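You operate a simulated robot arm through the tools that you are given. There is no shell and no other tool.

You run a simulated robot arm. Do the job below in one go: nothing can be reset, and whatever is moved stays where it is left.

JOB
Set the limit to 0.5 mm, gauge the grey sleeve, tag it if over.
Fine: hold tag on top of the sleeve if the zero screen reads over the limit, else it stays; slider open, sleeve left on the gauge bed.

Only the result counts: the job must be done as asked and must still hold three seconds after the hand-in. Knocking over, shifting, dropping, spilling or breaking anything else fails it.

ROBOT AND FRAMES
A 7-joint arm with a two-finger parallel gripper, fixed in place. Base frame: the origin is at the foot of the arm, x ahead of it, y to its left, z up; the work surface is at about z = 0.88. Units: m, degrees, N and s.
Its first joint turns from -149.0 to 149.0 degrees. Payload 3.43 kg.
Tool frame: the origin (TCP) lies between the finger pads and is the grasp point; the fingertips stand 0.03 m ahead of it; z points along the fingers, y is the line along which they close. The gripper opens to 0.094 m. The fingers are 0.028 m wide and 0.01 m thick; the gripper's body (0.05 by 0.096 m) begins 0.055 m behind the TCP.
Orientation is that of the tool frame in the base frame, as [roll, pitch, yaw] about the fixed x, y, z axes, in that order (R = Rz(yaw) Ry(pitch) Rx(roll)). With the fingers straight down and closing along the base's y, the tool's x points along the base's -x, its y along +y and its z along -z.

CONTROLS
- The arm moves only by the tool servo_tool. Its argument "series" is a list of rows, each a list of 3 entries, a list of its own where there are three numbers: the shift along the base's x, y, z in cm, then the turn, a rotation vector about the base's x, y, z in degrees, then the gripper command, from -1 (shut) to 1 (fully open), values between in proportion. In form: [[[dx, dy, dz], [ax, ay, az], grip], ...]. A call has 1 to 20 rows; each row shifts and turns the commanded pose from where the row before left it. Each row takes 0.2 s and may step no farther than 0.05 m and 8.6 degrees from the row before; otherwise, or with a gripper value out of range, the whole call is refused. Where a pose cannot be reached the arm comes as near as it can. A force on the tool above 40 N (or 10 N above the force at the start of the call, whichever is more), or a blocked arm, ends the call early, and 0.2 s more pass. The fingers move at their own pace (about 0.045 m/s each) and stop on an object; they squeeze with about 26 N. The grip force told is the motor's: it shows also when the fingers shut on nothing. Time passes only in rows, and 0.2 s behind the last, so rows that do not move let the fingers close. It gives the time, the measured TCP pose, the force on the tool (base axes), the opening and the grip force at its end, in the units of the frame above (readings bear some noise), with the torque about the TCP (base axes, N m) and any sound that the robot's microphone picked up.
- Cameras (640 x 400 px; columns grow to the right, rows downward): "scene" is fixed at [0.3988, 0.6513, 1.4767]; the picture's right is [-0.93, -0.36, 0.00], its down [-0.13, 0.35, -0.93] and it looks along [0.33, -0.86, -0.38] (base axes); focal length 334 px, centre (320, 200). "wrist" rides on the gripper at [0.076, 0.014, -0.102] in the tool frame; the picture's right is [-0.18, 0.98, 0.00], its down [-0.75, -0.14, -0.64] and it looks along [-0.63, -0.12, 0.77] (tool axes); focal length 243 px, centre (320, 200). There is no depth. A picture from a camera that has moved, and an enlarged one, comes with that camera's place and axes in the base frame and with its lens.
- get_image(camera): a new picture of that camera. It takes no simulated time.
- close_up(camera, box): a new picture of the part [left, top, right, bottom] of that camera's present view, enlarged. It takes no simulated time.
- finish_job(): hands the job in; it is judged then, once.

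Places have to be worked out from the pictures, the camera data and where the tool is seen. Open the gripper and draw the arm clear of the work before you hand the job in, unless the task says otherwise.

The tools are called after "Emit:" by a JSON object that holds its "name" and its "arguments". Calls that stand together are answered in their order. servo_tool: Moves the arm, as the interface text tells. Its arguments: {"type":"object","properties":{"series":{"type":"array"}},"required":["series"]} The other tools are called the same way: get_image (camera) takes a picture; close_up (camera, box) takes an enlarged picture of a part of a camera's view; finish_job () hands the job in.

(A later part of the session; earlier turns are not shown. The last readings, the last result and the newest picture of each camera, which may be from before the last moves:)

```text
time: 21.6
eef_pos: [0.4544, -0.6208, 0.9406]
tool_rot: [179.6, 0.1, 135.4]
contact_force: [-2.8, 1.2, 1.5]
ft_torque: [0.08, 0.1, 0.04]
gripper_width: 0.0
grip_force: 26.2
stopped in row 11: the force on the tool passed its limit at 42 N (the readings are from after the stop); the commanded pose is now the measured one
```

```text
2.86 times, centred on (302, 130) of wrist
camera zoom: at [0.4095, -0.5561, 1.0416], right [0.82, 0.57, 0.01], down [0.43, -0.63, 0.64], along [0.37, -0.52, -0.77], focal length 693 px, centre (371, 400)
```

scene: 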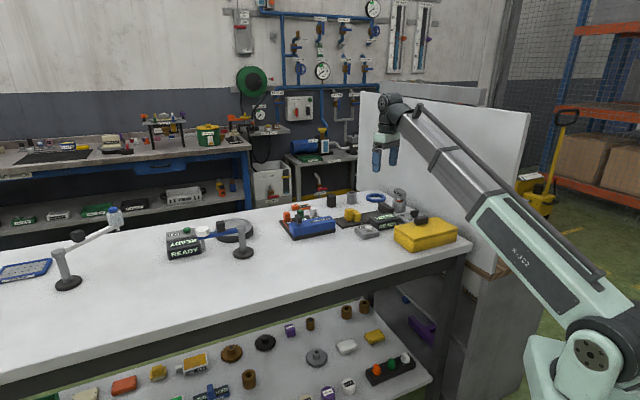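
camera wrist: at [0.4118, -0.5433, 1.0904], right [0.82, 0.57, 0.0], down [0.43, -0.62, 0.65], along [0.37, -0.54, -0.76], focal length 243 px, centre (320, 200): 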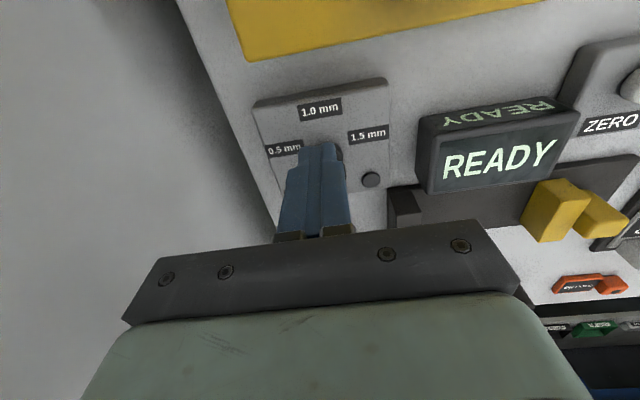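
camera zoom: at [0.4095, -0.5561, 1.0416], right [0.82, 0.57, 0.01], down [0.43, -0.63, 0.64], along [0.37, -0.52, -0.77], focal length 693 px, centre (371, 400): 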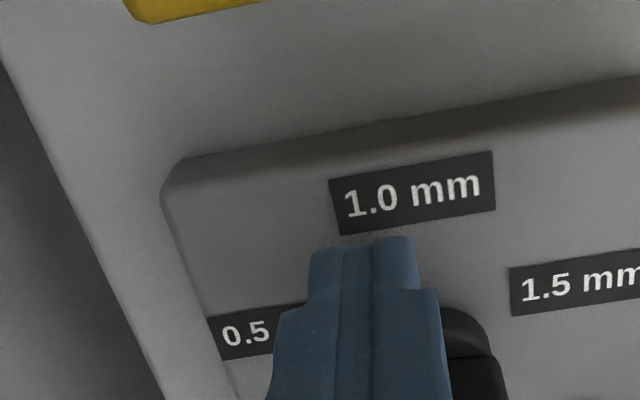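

The bar resists now — maybe at its stop. I back off and lift to look at it.

Emit:
{"name": "servo_tool", "arguments": {"series": [[[-0.2, 0.4, 0], [0, 0, 0], -1], [[-0.3, 0.5, 0], [0, 0, 0], -1], [[0, 0.2, 1], [0, 0, 0], -1], [[0, 0, 1], [0, 0, 0], -1], [[0, 0, 1], [0, 0, 0], -1], [[0.5, 0, 1], [0, 0, 0], -1], [[1, 0.3, 1], [0, 0, 0], -1], [[1.2, 0.3, 0], [0, 0, 0], -1], [[1.2, 0.3, 0], [0, 0, 0], -1], [[1.5, 0.4, 0], [0, 0, 0], -1], [[1.5, 0.4, 0], [0, 0, 0], -1], [[0, 0, 0], [0, 0, 0], -1]]}}

Emit:
{"name": "close_up", "arguments": {"camera": "wrist", "box": [150, 60, 310, 160]}}

Emit:
{"name": "get_image", "arguments": {"camera": "wrist"}}

Emit:
{"name": "close_up", "arguments": {"camera": "scene", "box": [395, 195, 443, 225]}}

```text
time: 24.1
eef_pos: [0.5175, -0.5921, 0.991]
tool_rot: [179.6, 0.2, 135.4]
contact_force: [0.5, 0.2, 1.2]
ft_torque: [-0.07, 0.03, -0.02]
gripper_width: 0.0003
grip_force: 26.0
```

```text
4.00 times, centred on (230, 110) of wrist
camera zoom: at [0.4724, -0.5279, 1.0925], right [0.82, 0.57, 0.01], down [0.43, -0.63, 0.64], along [0.37, -0.52, -0.77], focal length 970 px, centre (680, 560)
```

zoom: 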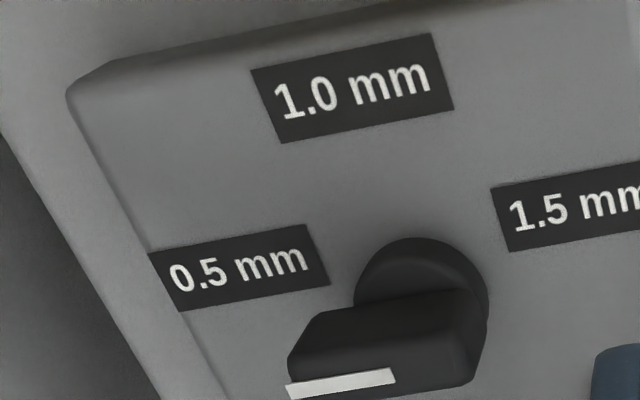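

```text
taken
camera wrist: at [0.4724, -0.5279, 1.0925], right [0.82, 0.57, 0.01], down [0.43, -0.63, 0.64], along [0.37, -0.52, -0.77], focal length 243 px, centre (320, 200)
```

wrist: 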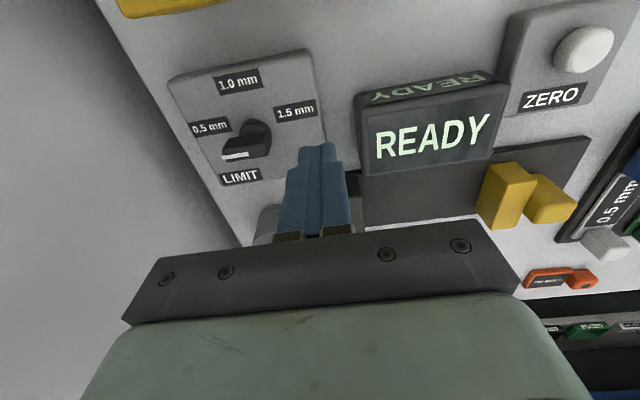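

```text
13.33 times, centred on (419, 210) of scene
camera zoom: at [0.3988, 0.6513, 1.4767], right [-0.93, -0.36, 0.0], down [-0.13, 0.35, -0.93], along [0.33, -0.86, -0.38], focal length 4457 px, centre (-1000, 67)
```

zoom: 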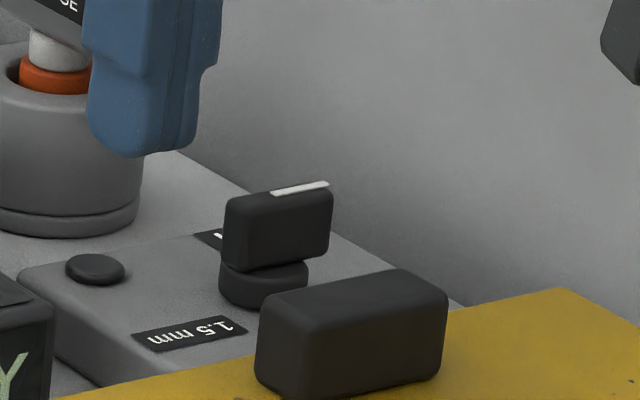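

The pointer is now at az ≈222°, i.e. on 0.5 mm (mirror of its 1.5 mm start). Next I lift away and move outward over the gauge for a clear view of bed, slider, sleeve and tag.

Emit:
{"name": "servo_tool", "arguments": {"series": [[[0, 0, 1], [0, 0, 0], -1], [[0, 0, 1.5], [0, 0, 0], 0.5], [[0, 0, 1.5], [0, 0, 0], 0.5], [[0.5, -0.3, 1.5], [0, 0, 0], 0.5], [[1, -0.5, 1.5], [0, 0, 0], 0.5], [[1.5, -0.5, 1.5], [0, 0, 0], 0.5], [[1.5, -0.5, 1.0], [0, 0, 0], 0.5], [[1.5, -0.5, 1], [0, 0, 0], 0.5], [[1, -0.5, 0.5], [0, 0, 0], 0.5], [[0.5, -0.5, 0], [0, 0, 0], 0.5], [[0, 0, 0], [0, 0, 0], 0.5]]}}

Emit:
{"name": "get_image", "arguments": {"camera": "wrist"}}

Emit:
{"name": "get_image", "arguments": {"camera": "scene"}}

```text
time: 26.6
eef_pos: [0.5938, -0.6245, 1.098]
tool_rot: [179.6, 0.1, 135.4]
contact_force: [-0.1, 0.0, -0.5]
ft_torque: [-0.01, 0.0, 0.0]
gripper_width: 0.0704
grip_force: 0.0
```

```text
taken
camera wrist: at [0.5484, -0.5611, 1.2007], right [0.82, 0.57, 0.01], down [0.43, -0.63, 0.64], along [0.37, -0.52, -0.77], focal length 243 px, centre (320, 200)
```

wrist: 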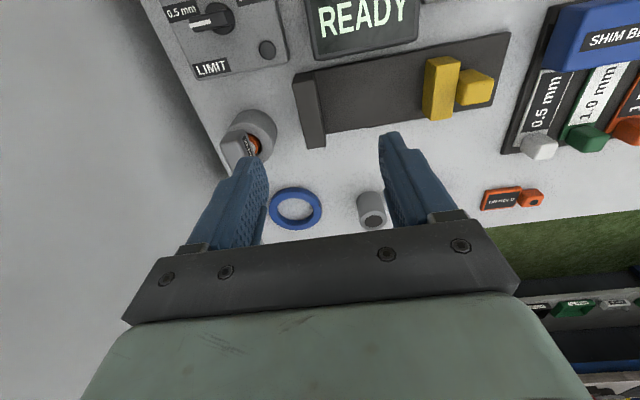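

```text
taken
```

scene: 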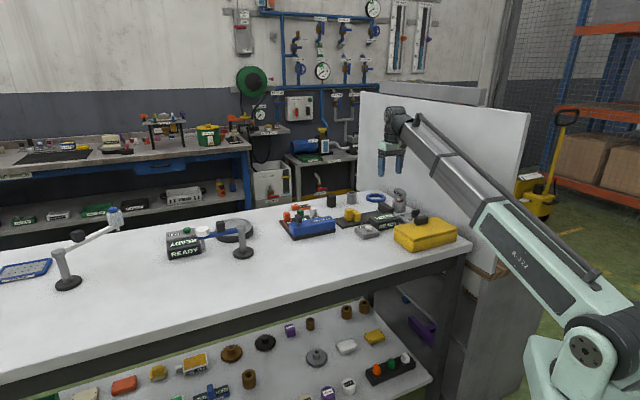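

I zoom on the bed, slider, sleeve and tag from here.

Emit:
{"name": "close_up", "arguments": {"camera": "wrist", "box": [280, 0, 536, 160]}}

Emit:
{"name": "close_up", "arguments": {"camera": "wrist", "box": [330, 150, 580, 240]}}

Emit:
{"name": "close_up", "arguments": {"camera": "wrist", "box": [150, 0, 310, 100]}}

Emit:
{"name": "close_up", "arguments": {"camera": "scene", "box": [325, 190, 405, 240]}}

```text
2.50 times, centred on (408, 80) of wrist
camera zoom: at [0.5484, -0.5611, 1.2007], right [0.82, 0.57, 0.01], down [0.43, -0.63, 0.64], along [0.37, -0.52, -0.77], focal length 606 px, centre (100, 500)
```

zoom: 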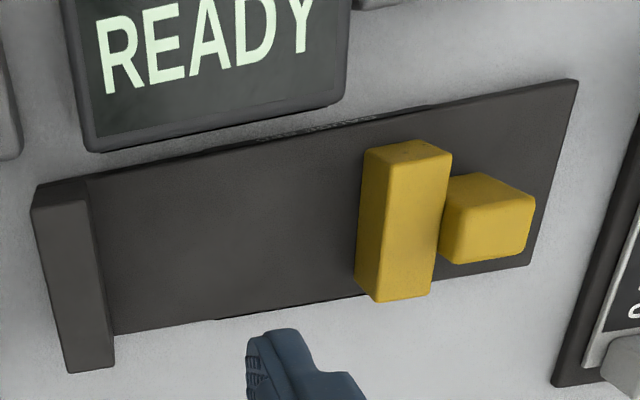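

```text
2.56 times, centred on (455, 195) of wrist
camera zoom: at [0.5484, -0.5611, 1.2007], right [0.82, 0.57, 0.01], down [0.43, -0.63, 0.64], along [0.37, -0.52, -0.77], focal length 621 px, centre (-26, 213)
```

zoom: 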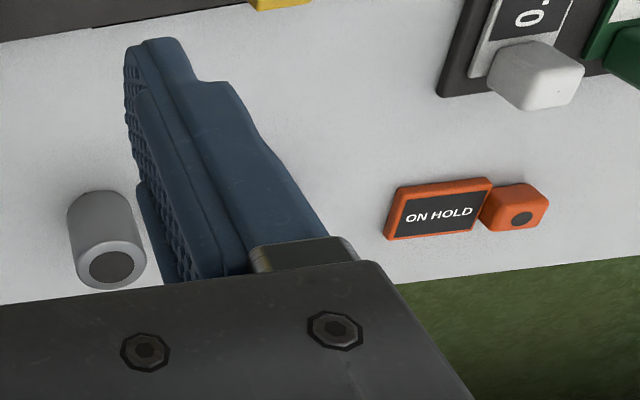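

```text
4.00 times, centred on (230, 50) of wrist
camera zoom: at [0.5484, -0.5611, 1.2007], right [0.82, 0.57, 0.01], down [0.43, -0.63, 0.64], along [0.37, -0.52, -0.77], focal length 970 px, centre (680, 800)
```

zoom: 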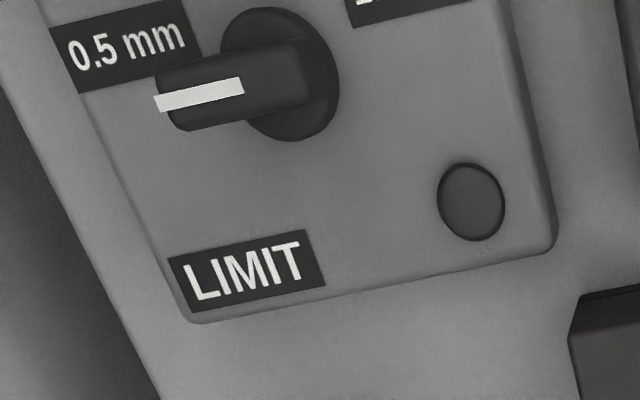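

```text
8.00 times, centred on (365, 215) of scene
camera zoom: at [0.3988, 0.6513, 1.4767], right [-0.93, -0.36, 0.0], down [-0.13, 0.35, -0.93], along [0.33, -0.86, -0.38], focal length 2674 px, centre (-40, 80)
```

zoom: 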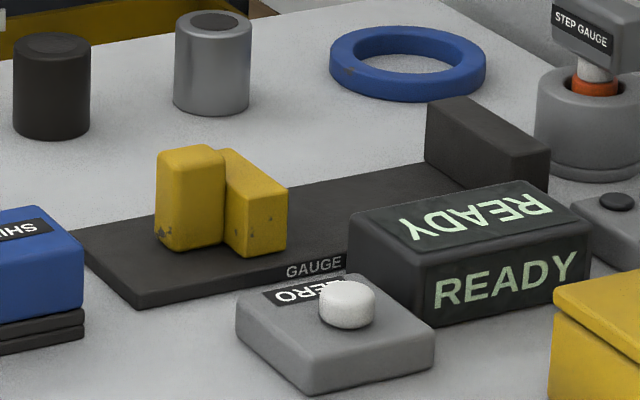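

Geometry so far: bed spans e1≈0.85–0.927 (parallel to the wall), anvil face at e2≈-0.025, slider jaw face ≈0.099, slider knob top ≈[0.729, -0.529, 0.933]; sleeve at [0.774, -0.7335], Ø≈44 mm, top 0.927. It's at radius 1.066, so I tilt the tool outward ~28° and move above it with the fingers at 70 mm.

Emit:
{"name": "servo_tool", "arguments": {"series": [[[0.8, -0.5, 0], [-3.94, -3.98, 0], 0.5], [[1.8, -1.1, 0], [-3.94, -3.98, 0], 0.5], [[1.8, -1.1, 0], [-3.94, -3.98, 0], 0.5], [[1.8, -1.1, 0], [-3.94, -3.98, 0], 0.5], [[1.8, -1.1, -0.5], [-3.94, -3.98, 0], 0.5], [[1.8, -1.1, -1], [0, 0, 0], 0.5], [[1.8, -1.1, -1], [0, 0, 0], 0.5], [[1.8, -1.1, -1], [0, 0, 0], 0.5], [[1.8, -1.1, -1], [0, 0, 0], 0.5], [[1.8, -1.1, -1], [0, 0, 0], 0.5], [[1, -0.5, -1], [0, 0, 0], 0.5], [[0, 0, -0.7], [0, 0, 0], 0.5], [[0, 0, 0], [0, 0, 0], 0.5]]}}

Emit:
{"name": "get_image", "arguments": {"camera": "wrist"}}

Emit:
{"name": "close_up", "arguments": {"camera": "scene", "box": [300, 140, 428, 220]}}

```text
time: 29.4
eef_pos: [0.7751, -0.7359, 1.0271]
tool_rot: [179.7, 28.1, 135.3]
contact_force: [0.2, -0.2, -0.1]
ft_torque: [0.0, 0.05, -0.01]
gripper_width: 0.0705
grip_force: 0.0
```

```text
taken
camera wrist: at [0.7007, -0.6431, 1.0814], right [0.8, 0.59, 0.09], down [0.16, -0.36, 0.92], along [0.57, -0.73, -0.38], focal length 243 px, centre (320, 200)
```

wrist: 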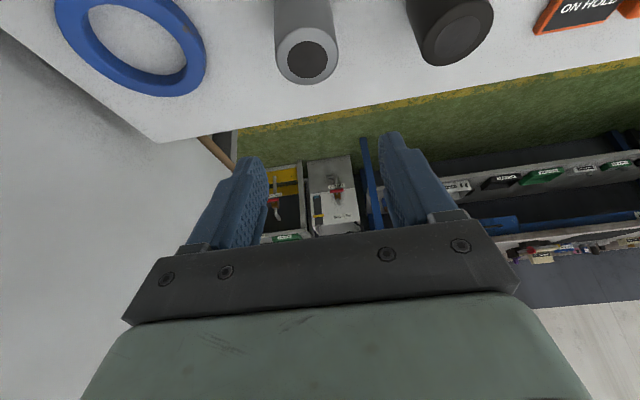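

```text
5.00 times, centred on (364, 180) of scene
camera zoom: at [0.3988, 0.6513, 1.4767], right [-0.93, -0.36, 0.0], down [-0.13, 0.35, -0.93], along [0.33, -0.86, -0.38], focal length 1671 px, centre (100, 300)
```

zoom: 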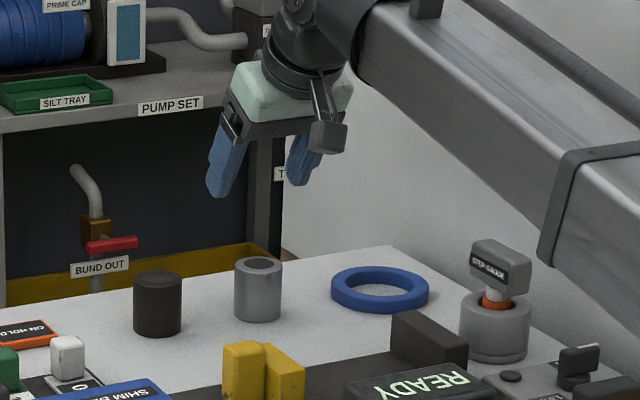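

Sleeve top re-measures at [0.772, -0.735], right under the TCP. I descend around it and then check before closing.

Emit:
{"name": "servo_tool", "arguments": {"series": [[[-0.1, 0.1, -1], [0, 0, 0], 0.5], [[-0.1, 0.05, -1.5], [0, 0, 0], 0.5], [[0, 0, -1.5], [0, 0, 0], 0.5], [[0, 0, -1.5], [0, 0, 0], 0.5], [[0, 0, -1.5], [0, 0, 0], 0.5], [[0, 0, -1.5], [0, 0, 0], 0.5], [[0, 0, -1], [0, 0, 0], 0.5], [[0, 0, -1], [0, 0, 0], 0.5], [[0, 0, -0.4], [0, 0, 0], 0.5], [[0, 0, 0], [0, 0, 0], 0.5]]}}

Emit:
{"name": "get_image", "arguments": {"camera": "wrist"}}

Emit:
{"name": "close_up", "arguments": {"camera": "scene", "box": [300, 150, 428, 230]}}

```text
time: 31.6
eef_pos: [0.7724, -0.734, 0.9184]
tool_rot: [179.7, 28.2, 135.4]
contact_force: [0.4, -0.1, 0.8]
ft_torque: [0.02, 0.02, 0.01]
gripper_width: 0.0705
grip_force: 0.0
```

```text
taken
camera wrist: at [0.6991, -0.6422, 0.9725], right [0.8, 0.59, 0.09], down [0.16, -0.36, 0.92], along [0.57, -0.73, -0.38], focal length 243 px, centre (320, 200)
```

wrist: 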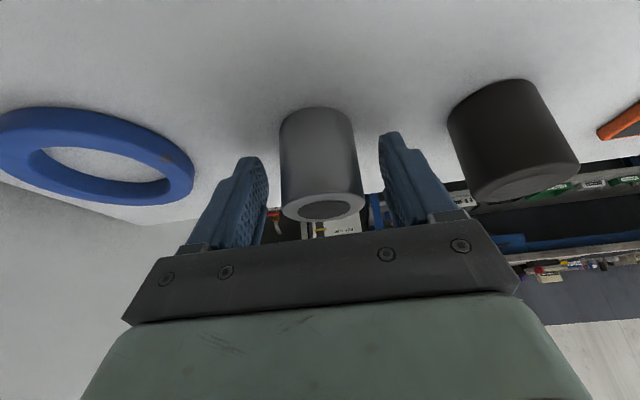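

```text
5.00 times, centred on (364, 190) of scene
camera zoom: at [0.3988, 0.6513, 1.4767], right [-0.93, -0.36, 0.0], down [-0.13, 0.35, -0.93], along [0.33, -0.86, -0.38], focal length 1671 px, centre (100, 250)
```

zoom: 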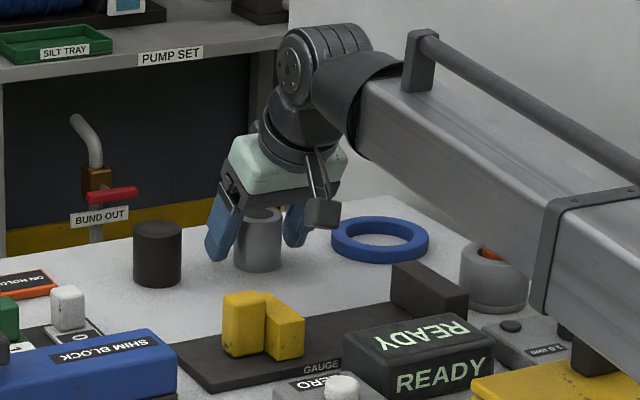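

The sleeve stands between the pads. I close the gripper and let it settle.

Emit:
{"name": "servo_tool", "arguments": {"series": [[[0, 0, 0], [0, 0, 0], 0.2], [[0, 0, 0], [0, 0, 0], -0.3], [[0, 0, 0], [0, 0, 0], -1], [[0, 0, 0], [0, 0, 0], -1], [[0, 0, 0], [0, 0, 0], -1], [[0, 0, 0], [0, 0, 0], -1]]}}

Emit:
{"name": "get_image", "arguments": {"camera": "wrist"}}

```text
time: 33.0
eef_pos: [0.7729, -0.7348, 0.9183]
tool_rot: [179.6, 28.1, 135.4]
contact_force: [1.6, -0.3, 3.2]
ft_torque: [-0.01, -0.01, -0.01]
gripper_width: 0.0455
grip_force: 25.8
```

```text
taken
camera wrist: at [0.6992, -0.6422, 0.9727], right [0.8, 0.59, 0.09], down [0.16, -0.36, 0.92], along [0.57, -0.73, -0.38], focal length 243 px, centre (320, 200)
```

wrist: 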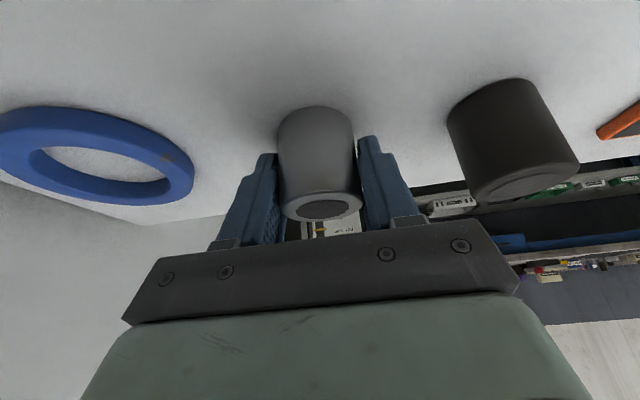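

Gripped at 45.5 mm. I lift 4 cm and carry the sleeve straight toward the bed, keeping it upright, to hover over the bed centre with finger room to the anvil.

Emit:
{"name": "servo_tool", "arguments": {"series": [[[0, 0, 0.5], [0, 0, 0], -1], [[0, 0, 1], [0, 0, 0], -1], [[0, 0, 1], [0, 0, 0], -1], [[0, 0, 1], [0, 0, 0], -1], [[0, 0, 0.5], [0, 0, 0], -1], [[-0.8, 0.9, 0], [0, 0, 0], -1], [[-1.5, 1.65, 0], [0, 0, 0], -1], [[-1.5, 1.65, 0], [0, 0, 0], -1], [[-1.5, 1.65, 0], [0, 0, 0], -1], [[-1.5, 1.65, 0], [0, 0, 0], -1], [[-1.5, 1.65, 0], [0, 0, 0], -1], [[-1.5, 1.65, 0], [0, 0, 0], -1], [[-1.5, 1.65, 0], [0, 0, 0], -1], [[-0.7, 0.7, 0], [0, 0, 0], -1], [[0, 0, 0], [0, 0, 0], -1]]}}

Emit:
{"name": "get_image", "arguments": {"camera": "wrist"}}

Emit:
{"name": "close_up", "arguments": {"camera": "scene", "box": [300, 160, 428, 240]}}

```text
time: 36.1
eef_pos: [0.6513, -0.6014, 0.9601]
tool_rot: [179.7, 28.0, 135.5]
contact_force: [0.6, 0.9, -3.2]
ft_torque: [0.0, 0.0, 0.0]
gripper_width: 0.0438
grip_force: 25.3
```

```text
taken
camera wrist: at [0.5796, -0.5095, 1.0127], right [0.8, 0.59, 0.09], down [0.16, -0.36, 0.92], along [0.57, -0.73, -0.38], focal length 243 px, centre (320, 200)
```

wrist: 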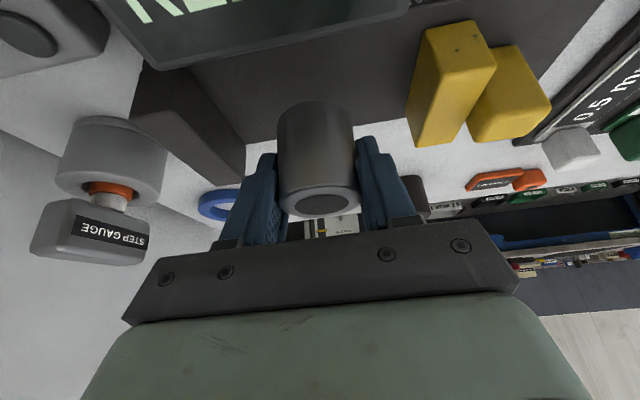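

```text
5.00 times, centred on (364, 200) of scene
camera zoom: at [0.3988, 0.6513, 1.4767], right [-0.93, -0.36, 0.0], down [-0.13, 0.35, -0.93], along [0.33, -0.86, -0.38], focal length 1671 px, centre (100, 200)
```

zoom: 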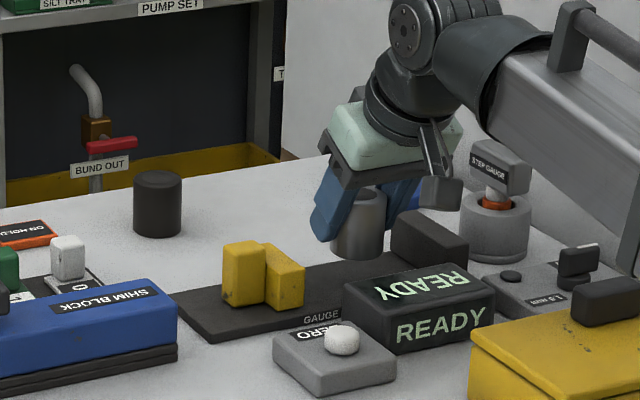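

I check the sleeve's uprightness over the bed before lowering.

Emit:
{"name": "close_up", "arguments": {"camera": "scene", "box": [350, 185, 414, 225]}}

Emit:
{"name": "close_up", "arguments": {"camera": "wrist", "box": [130, 40, 450, 240]}}

```text
10.00 times, centred on (382, 205) of scene
camera zoom: at [0.3988, 0.6513, 1.4767], right [-0.93, -0.36, 0.0], down [-0.13, 0.35, -0.93], along [0.33, -0.86, -0.38], focal length 3343 px, centre (-300, 150)
```

zoom: 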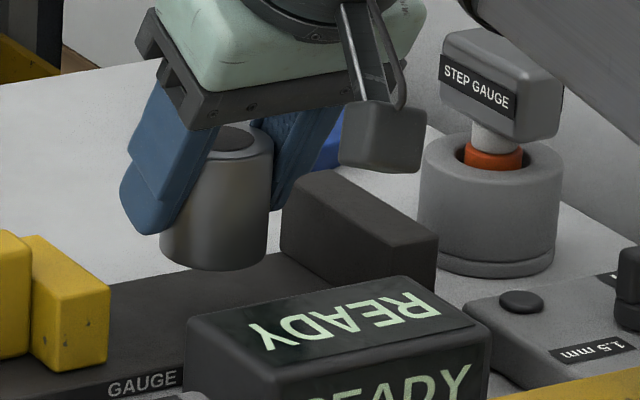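

```text
2.00 times, centred on (290, 140) of wrist
camera zoom: at [0.5796, -0.5095, 1.0127], right [0.8, 0.59, 0.09], down [0.16, -0.36, 0.92], along [0.57, -0.73, -0.38], focal length 485 px, centre (380, 320)
```

zoom: 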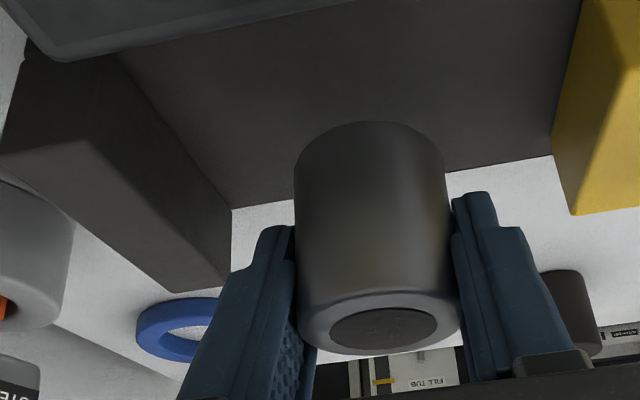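

It looks essentially upright and is centred on the bed (e1≈0.886, e2≈0.035). I lower it slowly until it touches the bed.

Emit:
{"name": "servo_tool", "arguments": {"series": [[[0, 0, -1], [0, 0, 0], -1], [[0, 0, -1], [0, 0, 0], -1], [[0, 0, -0.5], [0, 0, 0], -1], [[0, 0, -0.3], [0, 0, 0], -1], [[0, 0, -0.2], [0, 0, 0], -1], [[0, 0, -0.2], [0, 0, 0], -1], [[0, 0, 0], [0, 0, 0], -1]]}}

Emit:
{"name": "close_up", "arguments": {"camera": "scene", "box": [350, 185, 414, 225]}}

```text
time: 37.8
eef_pos: [0.6541, -0.6011, 0.9269]
tool_rot: [179.7, 28.3, 135.4]
contact_force: [6.8, -6.6, 23.2]
ft_torque: [-0.22, 0.23, 0.11]
gripper_width: 0.044
grip_force: 26.1
```

```text
10.00 times, centred on (382, 205) of scene
camera zoom: at [0.3988, 0.6513, 1.4767], right [-0.93, -0.36, 0.0], down [-0.13, 0.35, -0.93], along [0.33, -0.86, -0.38], focal length 3343 px, centre (-300, 150)
```

zoom: 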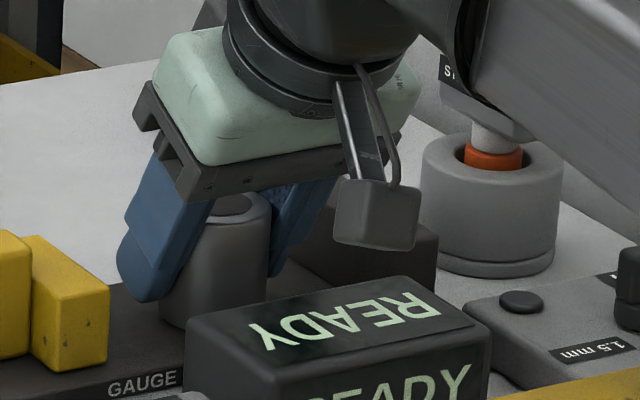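

The sleeve is down on the bed (≈23 N). I relieve 1 mm and open the fingers gently to 70 mm.

Emit:
{"name": "servo_tool", "arguments": {"series": [[[0, 0, 0.15], [0, 0, 0], -1], [[0, 0, 0], [0, 0, 0], -0.05], [[0, 0, 0], [0, 0, 0], 0.1], [[0, 0, 0], [0, 0, 0], 0.25], [[0, 0, 0], [0, 0, 0], 0.4], [[0, 0, 0], [0, 0, 0], 0.4], [[0, 0, 0], [0, 0, 0], 0.4]]}}

Emit:
{"name": "get_image", "arguments": {"camera": "wrist"}}

Emit:
{"name": "close_up", "arguments": {"camera": "scene", "box": [350, 185, 414, 225]}}

```text
time: 39.4
eef_pos: [0.6512, -0.6008, 0.9285]
tool_rot: [179.7, 28.1, 135.4]
contact_force: [0.5, -0.1, -0.1]
ft_torque: [0.0, -0.01, -0.01]
gripper_width: 0.0657
grip_force: 0.1
```

```text
taken
camera wrist: at [0.5789, -0.5098, 0.9823], right [0.8, 0.59, 0.09], down [0.16, -0.36, 0.92], along [0.57, -0.73, -0.38], focal length 243 px, centre (320, 200)
```

wrist: 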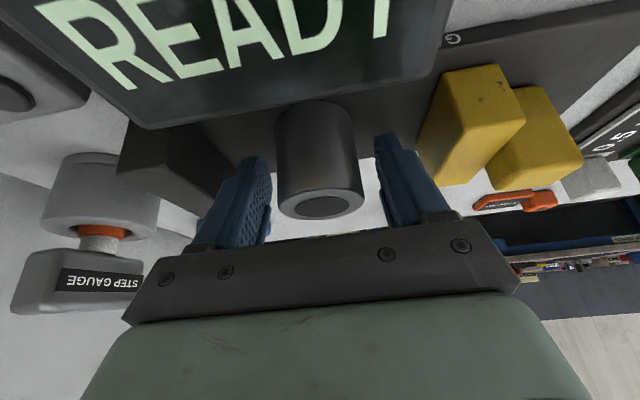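

```text
10.00 times, centred on (382, 205) of scene
camera zoom: at [0.3988, 0.6513, 1.4767], right [-0.93, -0.36, 0.0], down [-0.13, 0.35, -0.93], along [0.33, -0.86, -0.38], focal length 3343 px, centre (-300, 150)
```

zoom: 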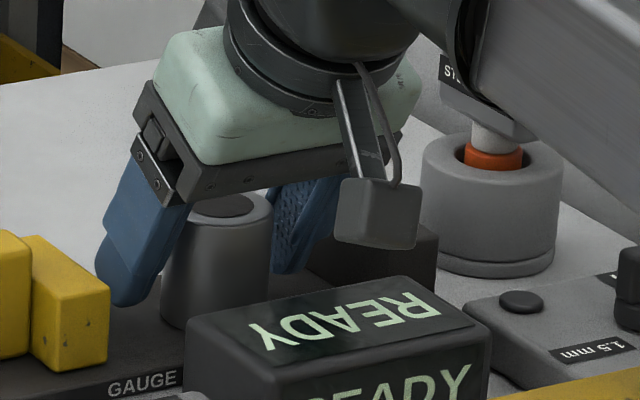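

The sleeve stands free on the bed. I raise the hand straight up clear of it, then untilt.

Emit:
{"name": "servo_tool", "arguments": {"series": [[[0, 0, 1], [0, 0, 0], 0.4], [[0, 0, 1.5], [0, 0, 0], 0.4], [[0, 0, 1.5], [0, 0, 0], 0.4], [[0, 0, 1.5], [0, 0, 0], 0.4], [[0, 0, 1.5], [0, 0, 0], 0.4], [[0, 0, 1.5], [0, 0, 0], 0.4], [[0, 0, 1.5], [0, 0, 0], 0.4], [[0, 0, 1], [3.94, 3.98, 0], 0.4], [[0, 0, 0], [3.94, 3.98, 0], 0.4], [[0, 0, 0], [3.94, 3.98, 0], 0.4], [[0, 0, 0], [3.94, 3.98, 0], 0.4], [[0, 0, 0], [3.94, 3.98, 0], 0.4], [[0, 0, 0], [0, 0, 0], 0.4]]}}

Emit:
{"name": "get_image", "arguments": {"camera": "wrist"}}

Emit:
{"name": "close_up", "arguments": {"camera": "scene", "box": [325, 180, 421, 240]}}

```text
time: 42.1
eef_pos: [0.6519, -0.6021, 1.0375]
tool_rot: [179.7, 0.0, 135.4]
contact_force: [-0.3, 0.3, 0.0]
ft_torque: [0.02, 0.02, 0.03]
gripper_width: 0.0657
grip_force: 0.1
```

```text
taken
camera wrist: at [0.6069, -0.5374, 1.1397], right [0.82, 0.57, 0.01], down [0.43, -0.63, 0.64], along [0.37, -0.52, -0.77], focal length 243 px, centre (320, 200)
```

wrist: 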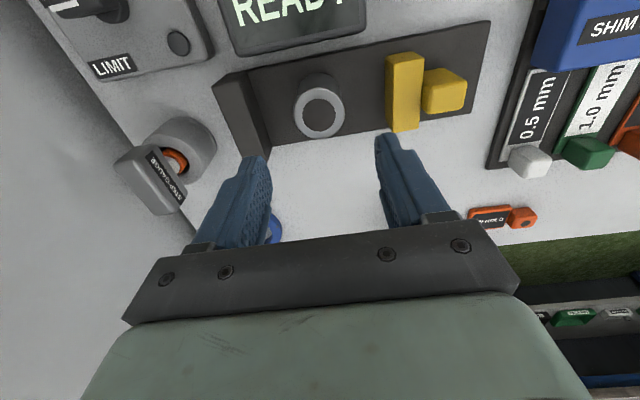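

```text
6.67 times, centred on (373, 210) of scene
camera zoom: at [0.3988, 0.6513, 1.4767], right [-0.93, -0.36, 0.0], down [-0.13, 0.35, -0.93], along [0.33, -0.86, -0.38], focal length 2229 px, centre (-33, 133)
```

zoom: 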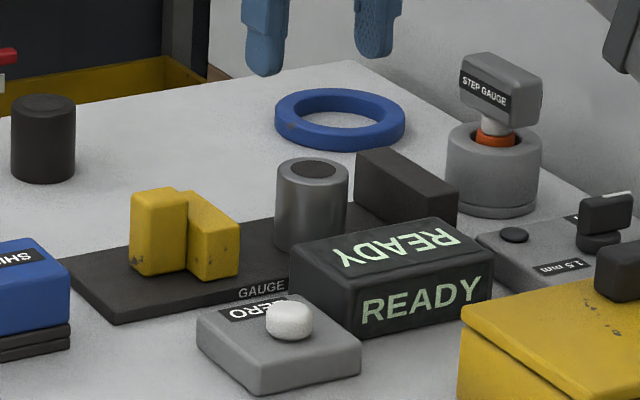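

The sleeve stands well on the bed. Now I turn the tool 90° and move above the slider knob (≈[0.73, -0.528]) so I can grip it across and slide it.

Emit:
{"name": "servo_tool", "arguments": {"series": [[[0.4, 0.4, 0], [0, 0, -7.5], 0.3], [[0.7, 0.65, 0], [0, 0, -7.5], 0.3], [[0.7, 0.65, 0], [0, 0, -7.5], 0.3], [[0.7, 0.65, 0], [0, 0, -7.5], 0.3], [[0.7, 0.65, 0], [0, 0, -7.5], 0.3], [[0.7, 0.65, 0], [0, 0, -7.5], 0.3], [[0.7, 0.65, 0], [0, 0, -7.5], 0.3], [[0.7, 0.65, 0], [0, 0, -7.5], 0.3], [[0.7, 0.65, 0], [0, 0, -7.5], 0.3], [[0.7, 0.65, 0], [0, 0, -7.5], 0.3], [[0.7, 0.65, 0], [0, 0, -7.5], 0.3], [[0.5, 0.5, 0], [0, 0, -7.5], 0.3], [[0, 0, 0], [0, 0, 0], 0.3]]}}

Emit:
{"name": "get_image", "arguments": {"camera": "wrist"}}

Emit:
{"name": "close_up", "arguments": {"camera": "scene", "box": [305, 160, 433, 240]}}

```text
time: 45.0
eef_pos: [0.7317, -0.5267, 1.0368]
tool_rot: [179.6, 0.0, 45.3]
contact_force: [0.2, -0.3, 0.2]
ft_torque: [-0.02, 0.0, 0.02]
gripper_width: 0.0609
grip_force: 0.0
```

```text
taken
camera wrist: at [0.7946, -0.4819, 1.1396], right [0.57, -0.82, 0.01], down [-0.63, -0.43, 0.64], along [-0.53, -0.37, -0.77], focal length 243 px, centre (320, 200)
```

wrist: 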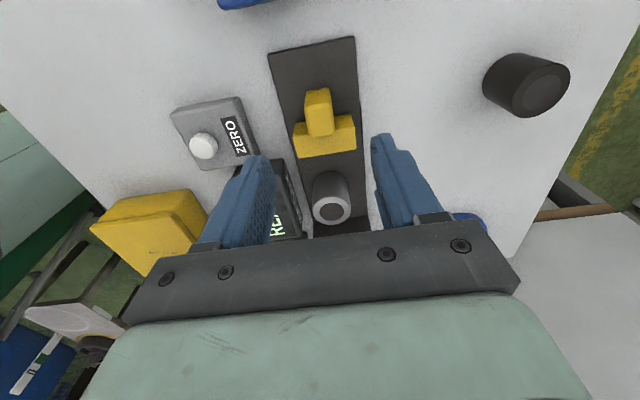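

```text
5.00 times, centred on (369, 200) of scene
camera zoom: at [0.3988, 0.6513, 1.4767], right [-0.93, -0.36, 0.0], down [-0.13, 0.35, -0.93], along [0.33, -0.86, -0.38], focal length 1671 px, centre (75, 200)
```

zoom: 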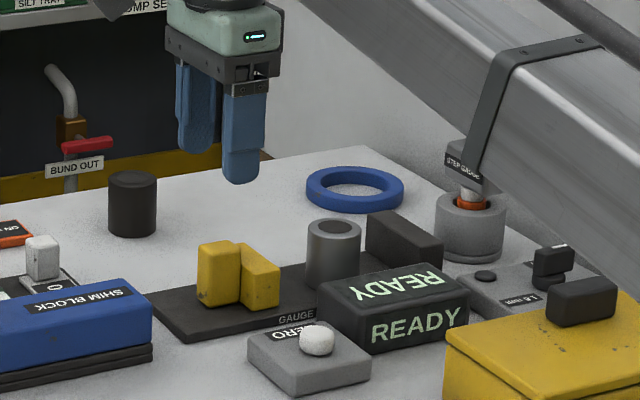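

I zoom on the slider from here to locate the knob and jaw edges precisely.

Emit:
{"name": "close_up", "arguments": {"camera": "wrist", "box": [256, 60, 384, 170]}}

```text
3.64 times, centred on (320, 115) of wrist
camera zoom: at [0.7946, -0.4819, 1.1396], right [0.57, -0.82, 0.01], down [-0.63, -0.43, 0.64], along [-0.53, -0.37, -0.77], focal length 882 px, centre (320, 509)
```

zoom: 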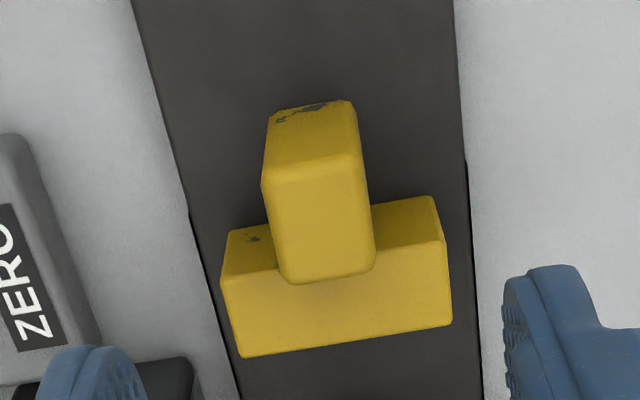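

Knob centre ≈ [0.728, -0.529], about 25 mm square, with the jaw on its anvil side. I descend with the fingers straddling the knob.

Emit:
{"name": "servo_tool", "arguments": {"series": [[[-0.1, -0.1, -1], [0, 0, 0], 0.3], [[0, 0, -1.5], [0, 0, 0], 0.3], [[0, 0, -1.5], [0, 0, 0], 0.3], [[0, 0, -1.5], [0, 0, 0], 0.3], [[0, 0, -1.5], [0, 0, 0], 0.3], [[0, 0, -1.5], [0, 0, 0], 0.3], [[0, 0, -1], [0, 0, 0], 0.3], [[0, 0, -0.9], [0, 0, 0], 0.3], [[0, 0, -0.4], [0, 0, 0], 0.3], [[0, 0, 0], [0, 0, 0], 0.3]]}}

Emit:
{"name": "get_image", "arguments": {"camera": "wrist"}}

Emit:
{"name": "close_up", "arguments": {"camera": "scene", "box": [305, 180, 401, 240]}}

```text
time: 47.1
eef_pos: [0.729, -0.5295, 0.9306]
tool_rot: [179.6, 0.0, 45.5]
contact_force: [0.5, -0.2, 0.5]
ft_torque: [0.01, -0.02, 0.0]
gripper_width: 0.061
grip_force: 0.1
```

```text
taken
camera wrist: at [0.7926, -0.4838, 1.0326], right [0.57, -0.82, 0.01], down [-0.63, -0.43, 0.64], along [-0.52, -0.37, -0.77], focal length 243 px, centre (320, 200)
```

wrist: 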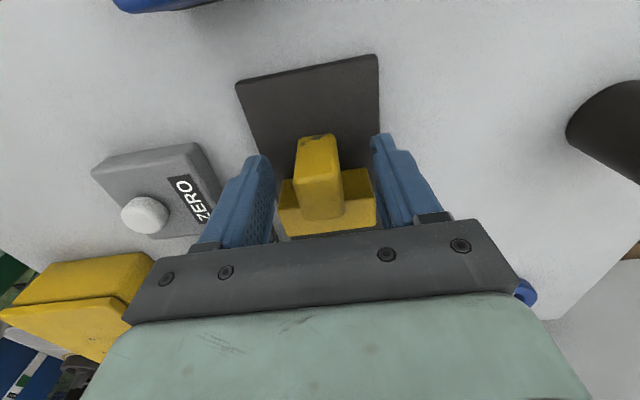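

```text
6.67 times, centred on (353, 210) of scene
camera zoom: at [0.3988, 0.6513, 1.4767], right [-0.93, -0.36, 0.0], down [-0.13, 0.35, -0.93], along [0.33, -0.86, -0.38], focal length 2229 px, centre (100, 133)
```

zoom: 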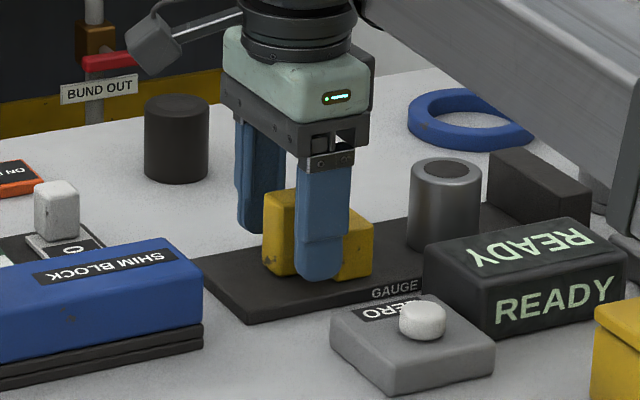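

Fingers straddle the knob. I close on it and begin to slide it toward the anvil, pausing just past sleeve contact.

Emit:
{"name": "servo_tool", "arguments": {"series": [[[0, 0, 0], [0, 0, 0], -1], [[0, 0, 0], [0, 0, 0], -1], [[0, 0, 0], [0, 0, 0], -1], [[0, 0, 0], [0, 0, 0], -1], [[-0.35, -0.35, 0], [0, 0, 0], -1], [[-0.7, -0.7, 0], [0, 0, 0], -1], [[-0.7, -0.7, 0], [0, 0, 0], -1], [[-0.7, -0.7, 0], [0, 0, 0], -1], [[-0.35, -0.35, 0], [0, 0, 0], -1], [[0, 0, 0], [0, 0, 0], -1]]}}

Emit:
{"name": "get_image", "arguments": {"camera": "wrist"}}

Emit:
{"name": "close_up", "arguments": {"camera": "scene", "box": [315, 180, 411, 240]}}

```text
time: 49.4
eef_pos: [0.7022, -0.5568, 0.9307]
tool_rot: [179.6, 0.2, 45.5]
contact_force: [4.4, -4.0, 12.9]
ft_torque: [0.09, 0.1, -0.44]
gripper_width: 0.0282
grip_force: 44.4
```

```text
taken
camera wrist: at [0.7644, -0.5116, 1.0326], right [0.57, -0.82, 0.01], down [-0.63, -0.43, 0.64], along [-0.52, -0.37, -0.77], focal length 243 px, centre (320, 200)
```

wrist: 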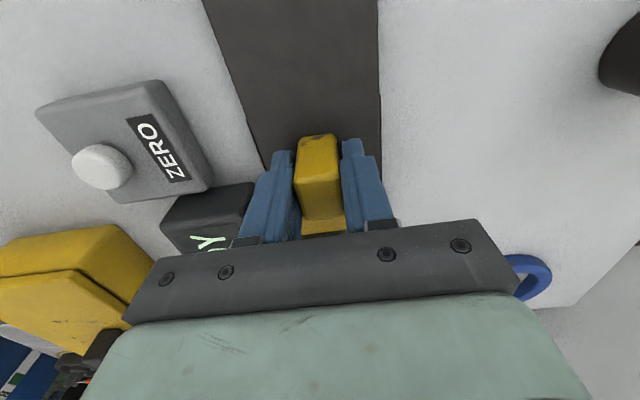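

```text
6.67 times, centred on (363, 210) of scene
camera zoom: at [0.3988, 0.6513, 1.4767], right [-0.93, -0.36, 0.0], down [-0.13, 0.35, -0.93], along [0.33, -0.86, -0.38], focal length 2229 px, centre (33, 133)
```

zoom: 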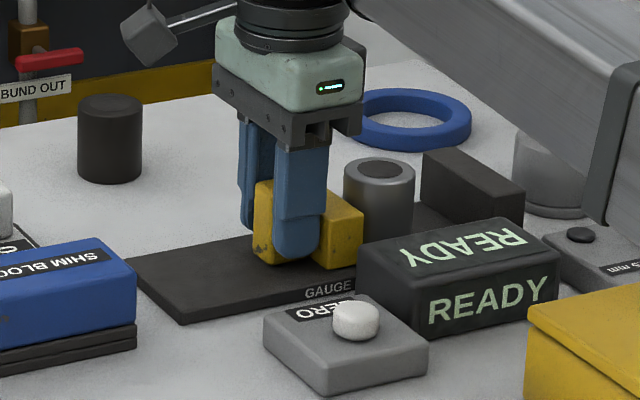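

The slider moves smoothly. I continue closing, slowly near the end, until the sleeve is held against the anvil.

Emit:
{"name": "servo_tool", "arguments": {"series": [[[-0.25, -0.45, 0.1], [0, 0, 0], -1], [[-0.5, -0.5, 0], [0, 0, 0], -1], [[-0.5, -0.5, 0], [0, 0, 0], -1], [[-0.5, -0.5, 0], [0, 0, 0], -1], [[-0.3, -0.3, 0], [0, 0, 0], -1], [[-0.2, -0.2, 0], [0, 0, 0], -1], [[-0.15, -0.15, 0], [0, 0, 0], -1], [[-0.15, -0.15, 0], [0, 0, 0], -1], [[-0.15, -0.15, 0], [0, 0, 0], -1], [[-0.15, -0.15, 0], [0, 0, 0], -1], [[-0.15, -0.15, 0], [0, 0, 0], -1], [[-0.15, -0.15, 0], [0, 0, 0], -1], [[0, 0, 0], [0, 0, 0], -1]]}}

Emit:
{"name": "get_image", "arguments": {"camera": "wrist"}}

Emit:
{"name": "close_up", "arguments": {"camera": "scene", "box": [325, 180, 421, 240]}}

```text
time: 52.1
eef_pos: [0.6717, -0.587, 0.9323]
tool_rot: [179.7, 0.0, 45.6]
contact_force: [1.2, 35.6, -13.2]
ft_torque: [-0.2, 0.11, -0.68]
gripper_width: 0.0281
grip_force: 45.1
```

```text
taken
camera wrist: at [0.7338, -0.5425, 1.034], right [0.57, -0.82, 0.0], down [-0.63, -0.44, 0.64], along [-0.52, -0.37, -0.77], focal length 243 px, centre (320, 200)
```

wrist: 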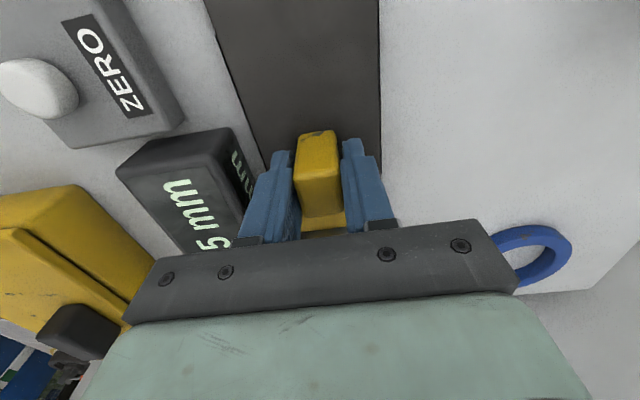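

```text
6.67 times, centred on (373, 210) of scene
camera zoom: at [0.3988, 0.6513, 1.4767], right [-0.93, -0.36, 0.0], down [-0.13, 0.35, -0.93], along [0.33, -0.86, -0.38], focal length 2229 px, centre (-33, 133)
```

zoom: 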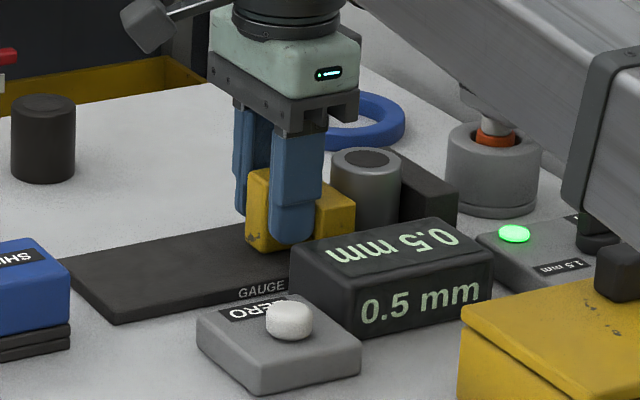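

The screen changed to "0.5 mm" and a green lamp lit on the LIMIT unit. I look closely at both before deciding what it means.

Emit:
{"name": "close_up", "arguments": {"camera": "scene", "box": [360, 200, 424, 240]}}

Emit:
{"name": "close_up", "arguments": {"camera": "scene", "box": [390, 195, 438, 225]}}

Emit:
{"name": "close_up", "arguments": {"camera": "scene", "box": [350, 190, 398, 220]}}

Emit:
{"name": "close_up", "arguments": {"camera": "wrist", "box": [100, 110, 300, 250]}}

```text
10.00 times, centred on (392, 220) of scene
camera zoom: at [0.3988, 0.6513, 1.4767], right [-0.93, -0.36, 0.0], down [-0.13, 0.35, -0.93], along [0.33, -0.86, -0.38], focal length 3343 px, centre (-400, 0)
```

zoom: 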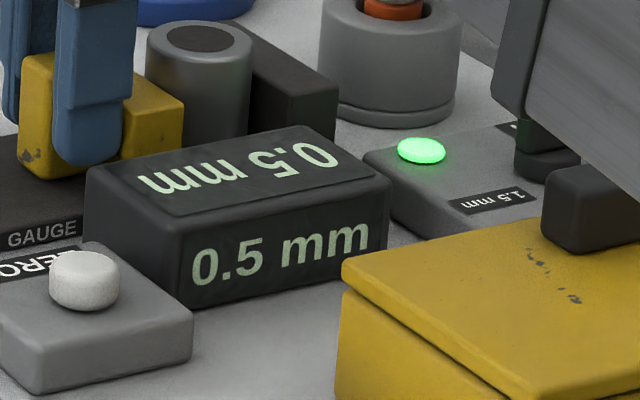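

```text
13.33 times, centred on (414, 210) of scene
camera zoom: at [0.3988, 0.6513, 1.4767], right [-0.93, -0.36, 0.0], down [-0.13, 0.35, -0.93], along [0.33, -0.86, -0.38], focal length 4457 px, centre (-933, 67)
```

zoom: 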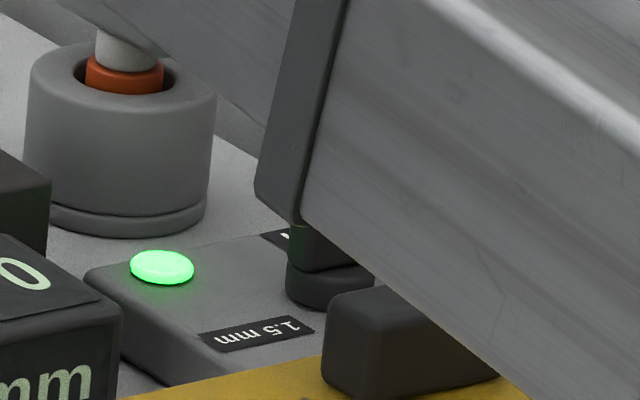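

```text
13.33 times, centred on (374, 205) of scene
camera zoom: at [0.3988, 0.6513, 1.4767], right [-0.93, -0.36, 0.0], down [-0.13, 0.35, -0.93], along [0.33, -0.86, -0.38], focal length 4457 px, centre (-400, 133)
```

zoom: 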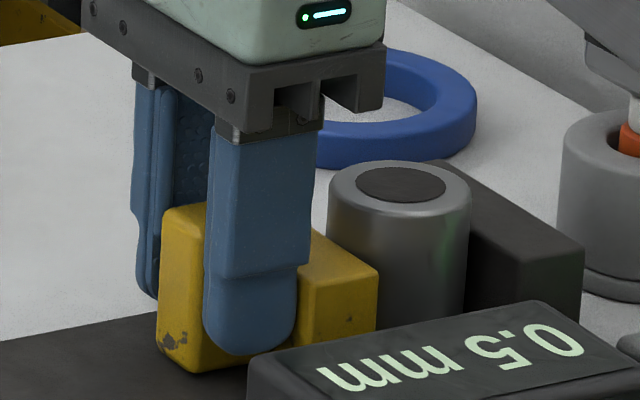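

```text
2.86 times, centred on (200, 180) of wrist
camera zoom: at [0.7338, -0.5425, 1.034], right [0.57, -0.82, 0.0], down [-0.63, -0.44, 0.64], along [-0.52, -0.37, -0.77], focal length 693 px, centre (663, 257)
```

zoom: 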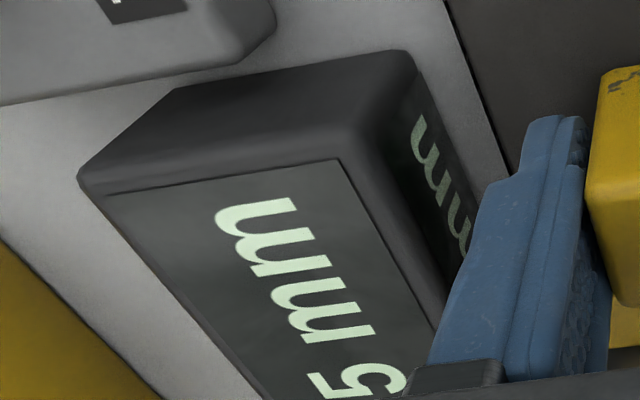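

The screen shows "0.5 mm", but the gauge has never been zeroed and I can't yet tell a reading from an echo of the limit. First a harmless test: ease the pushing force slightly and see whether the screen changes.

Emit:
{"name": "servo_tool", "arguments": {"series": [[[-0.05, 0.25, 0], [0, 0, 0], -1], [[0, 0.1, 0], [0, 0, 0], -1], [[0, 0, 0], [0, 0, 0], -1], [[0, 0, 0], [0, 0, 0], -1]]}}

Emit:
{"name": "close_up", "arguments": {"camera": "scene", "box": [350, 190, 430, 240]}}

```text
time: 53.1
eef_pos: [0.671, -0.5884, 0.9316]
tool_rot: [179.3, 0.2, 45.4]
contact_force: [9.9, 5.5, 10.6]
ft_torque: [0.37, -0.19, -0.4]
gripper_width: 0.0282
grip_force: 45.5
```

```text
8.00 times, centred on (390, 215) of scene
camera zoom: at [0.3988, 0.6513, 1.4767], right [-0.93, -0.36, 0.0], down [-0.13, 0.35, -0.93], along [0.33, -0.86, -0.38], focal length 2674 px, centre (-240, 80)
```

zoom: 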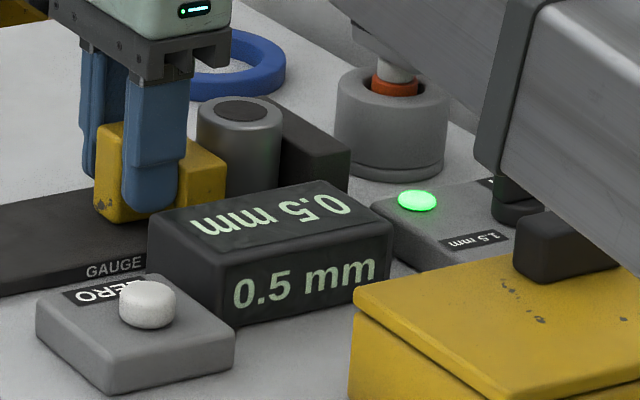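

Still 0.5 mm with the force mostly relieved. I open the slider back to its original place and watch what the screen and lamp do.

Emit:
{"name": "servo_tool", "arguments": {"series": [[[0.3, 0.3, 0], [0, 0, 0], -1], [[0.6, 0.6, 0], [0, 0, 0], -1], [[0.7, 0.7, 0], [0, 0, 0], -1], [[0.7, 0.7, 0], [0, 0, 0], -1], [[0.7, 0.7, 0], [0, 0, 0], -1], [[0.7, 0.7, 0], [0, 0, 0], -1], [[0.7, 0.7, 0], [0, 0, 0], -1], [[0.6, 0.6, 0], [0, 0, 0], -1], [[0.5, 0.5, 0], [0, 0, 0], -1], [[0.2, 0.2, 0], [0, 0, 0], -1], [[0, 0, 0], [0, 0, 0], -1]]}}

Emit:
{"name": "get_image", "arguments": {"camera": "wrist"}}

Emit:
{"name": "close_up", "arguments": {"camera": "scene", "box": [325, 180, 421, 240]}}

```text
time: 54.4
eef_pos: [0.6994, -0.5589, 0.9318]
tool_rot: [179.3, 0.1, 45.4]
contact_force: [1.3, -0.8, -1.5]
ft_torque: [0.26, -0.04, -0.23]
gripper_width: 0.0281
grip_force: 44.7
stopped in row 6: the force on the tool passed its limit at 40 N (the readings are from after the stop); the commanded pose is now the measured one
```

```text
taken
camera wrist: at [0.7628, -0.5125, 1.0338], right [0.57, -0.82, 0.01], down [-0.63, -0.43, 0.64], along [-0.52, -0.37, -0.77], focal length 243 px, centre (320, 200)
```

wrist: 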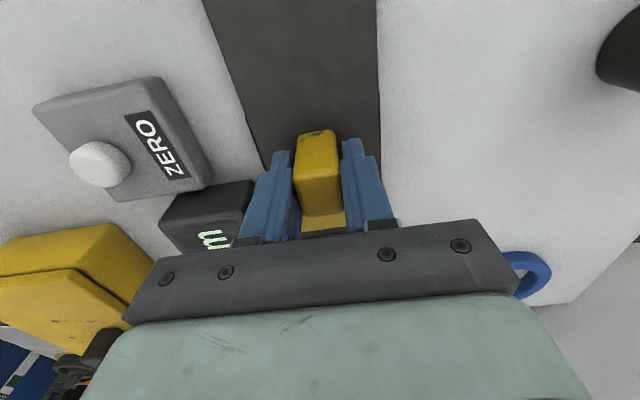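

```text
6.67 times, centred on (373, 210) of scene
camera zoom: at [0.3988, 0.6513, 1.4767], right [-0.93, -0.36, 0.0], down [-0.13, 0.35, -0.93], along [0.33, -0.86, -0.38], focal length 2229 px, centre (-33, 133)
```

zoom: 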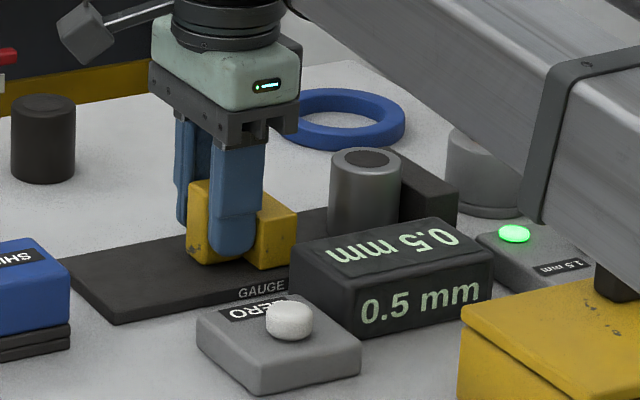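

The reading latches even as the slider opens. I finish opening the slider (about 4 cm left), slower.

Emit:
{"name": "servo_tool", "arguments": {"series": [[[0.2, 0.2, 0], [0, 0, 0], -1], [[0.35, 0.35, 0], [0, 0, 0], -1], [[0.35, 0.35, 0], [0, 0, 0], -1], [[0.35, 0.35, 0], [0, 0, 0], -1], [[0.35, 0.35, 0], [0, 0, 0], -1], [[0.35, 0.35, 0], [0, 0, 0], -1], [[0.35, 0.35, 0], [0, 0, 0], -1], [[0.3, 0.3, 0], [0, 0, 0], -1], [[0.2, 0.2, 0], [0, 0, 0], -1], [[0, 0, 0], [0, 0, 0], -1]]}}

Emit:
{"name": "get_image", "arguments": {"camera": "wrist"}}

Emit:
{"name": "close_up", "arguments": {"camera": "scene", "box": [325, 180, 421, 240]}}

```text
time: 56.6
eef_pos: [0.728, -0.5302, 0.93]
tool_rot: [179.2, 0.1, 45.4]
contact_force: [3.4, -5.4, 5.2]
ft_torque: [0.06, 0.2, -0.38]
gripper_width: 0.0281
grip_force: 44.5
```

```text
taken
camera wrist: at [0.7907, -0.4844, 1.0338], right [0.57, -0.82, 0.01], down [-0.64, -0.43, 0.64], along [-0.52, -0.37, -0.77], focal length 243 px, centre (320, 200)
```

wrist: 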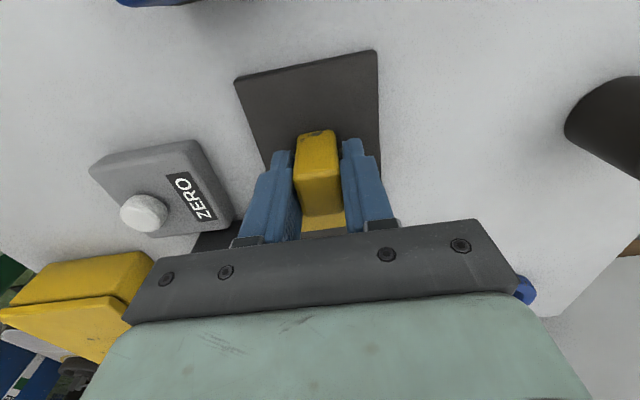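

```text
6.67 times, centred on (373, 210) of scene
camera zoom: at [0.3988, 0.6513, 1.4767], right [-0.93, -0.36, 0.0], down [-0.13, 0.35, -0.93], along [0.33, -0.86, -0.38], focal length 2229 px, centre (-33, 133)
```

zoom: 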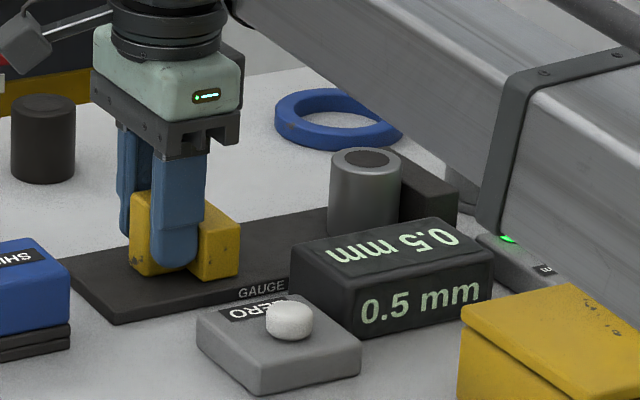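

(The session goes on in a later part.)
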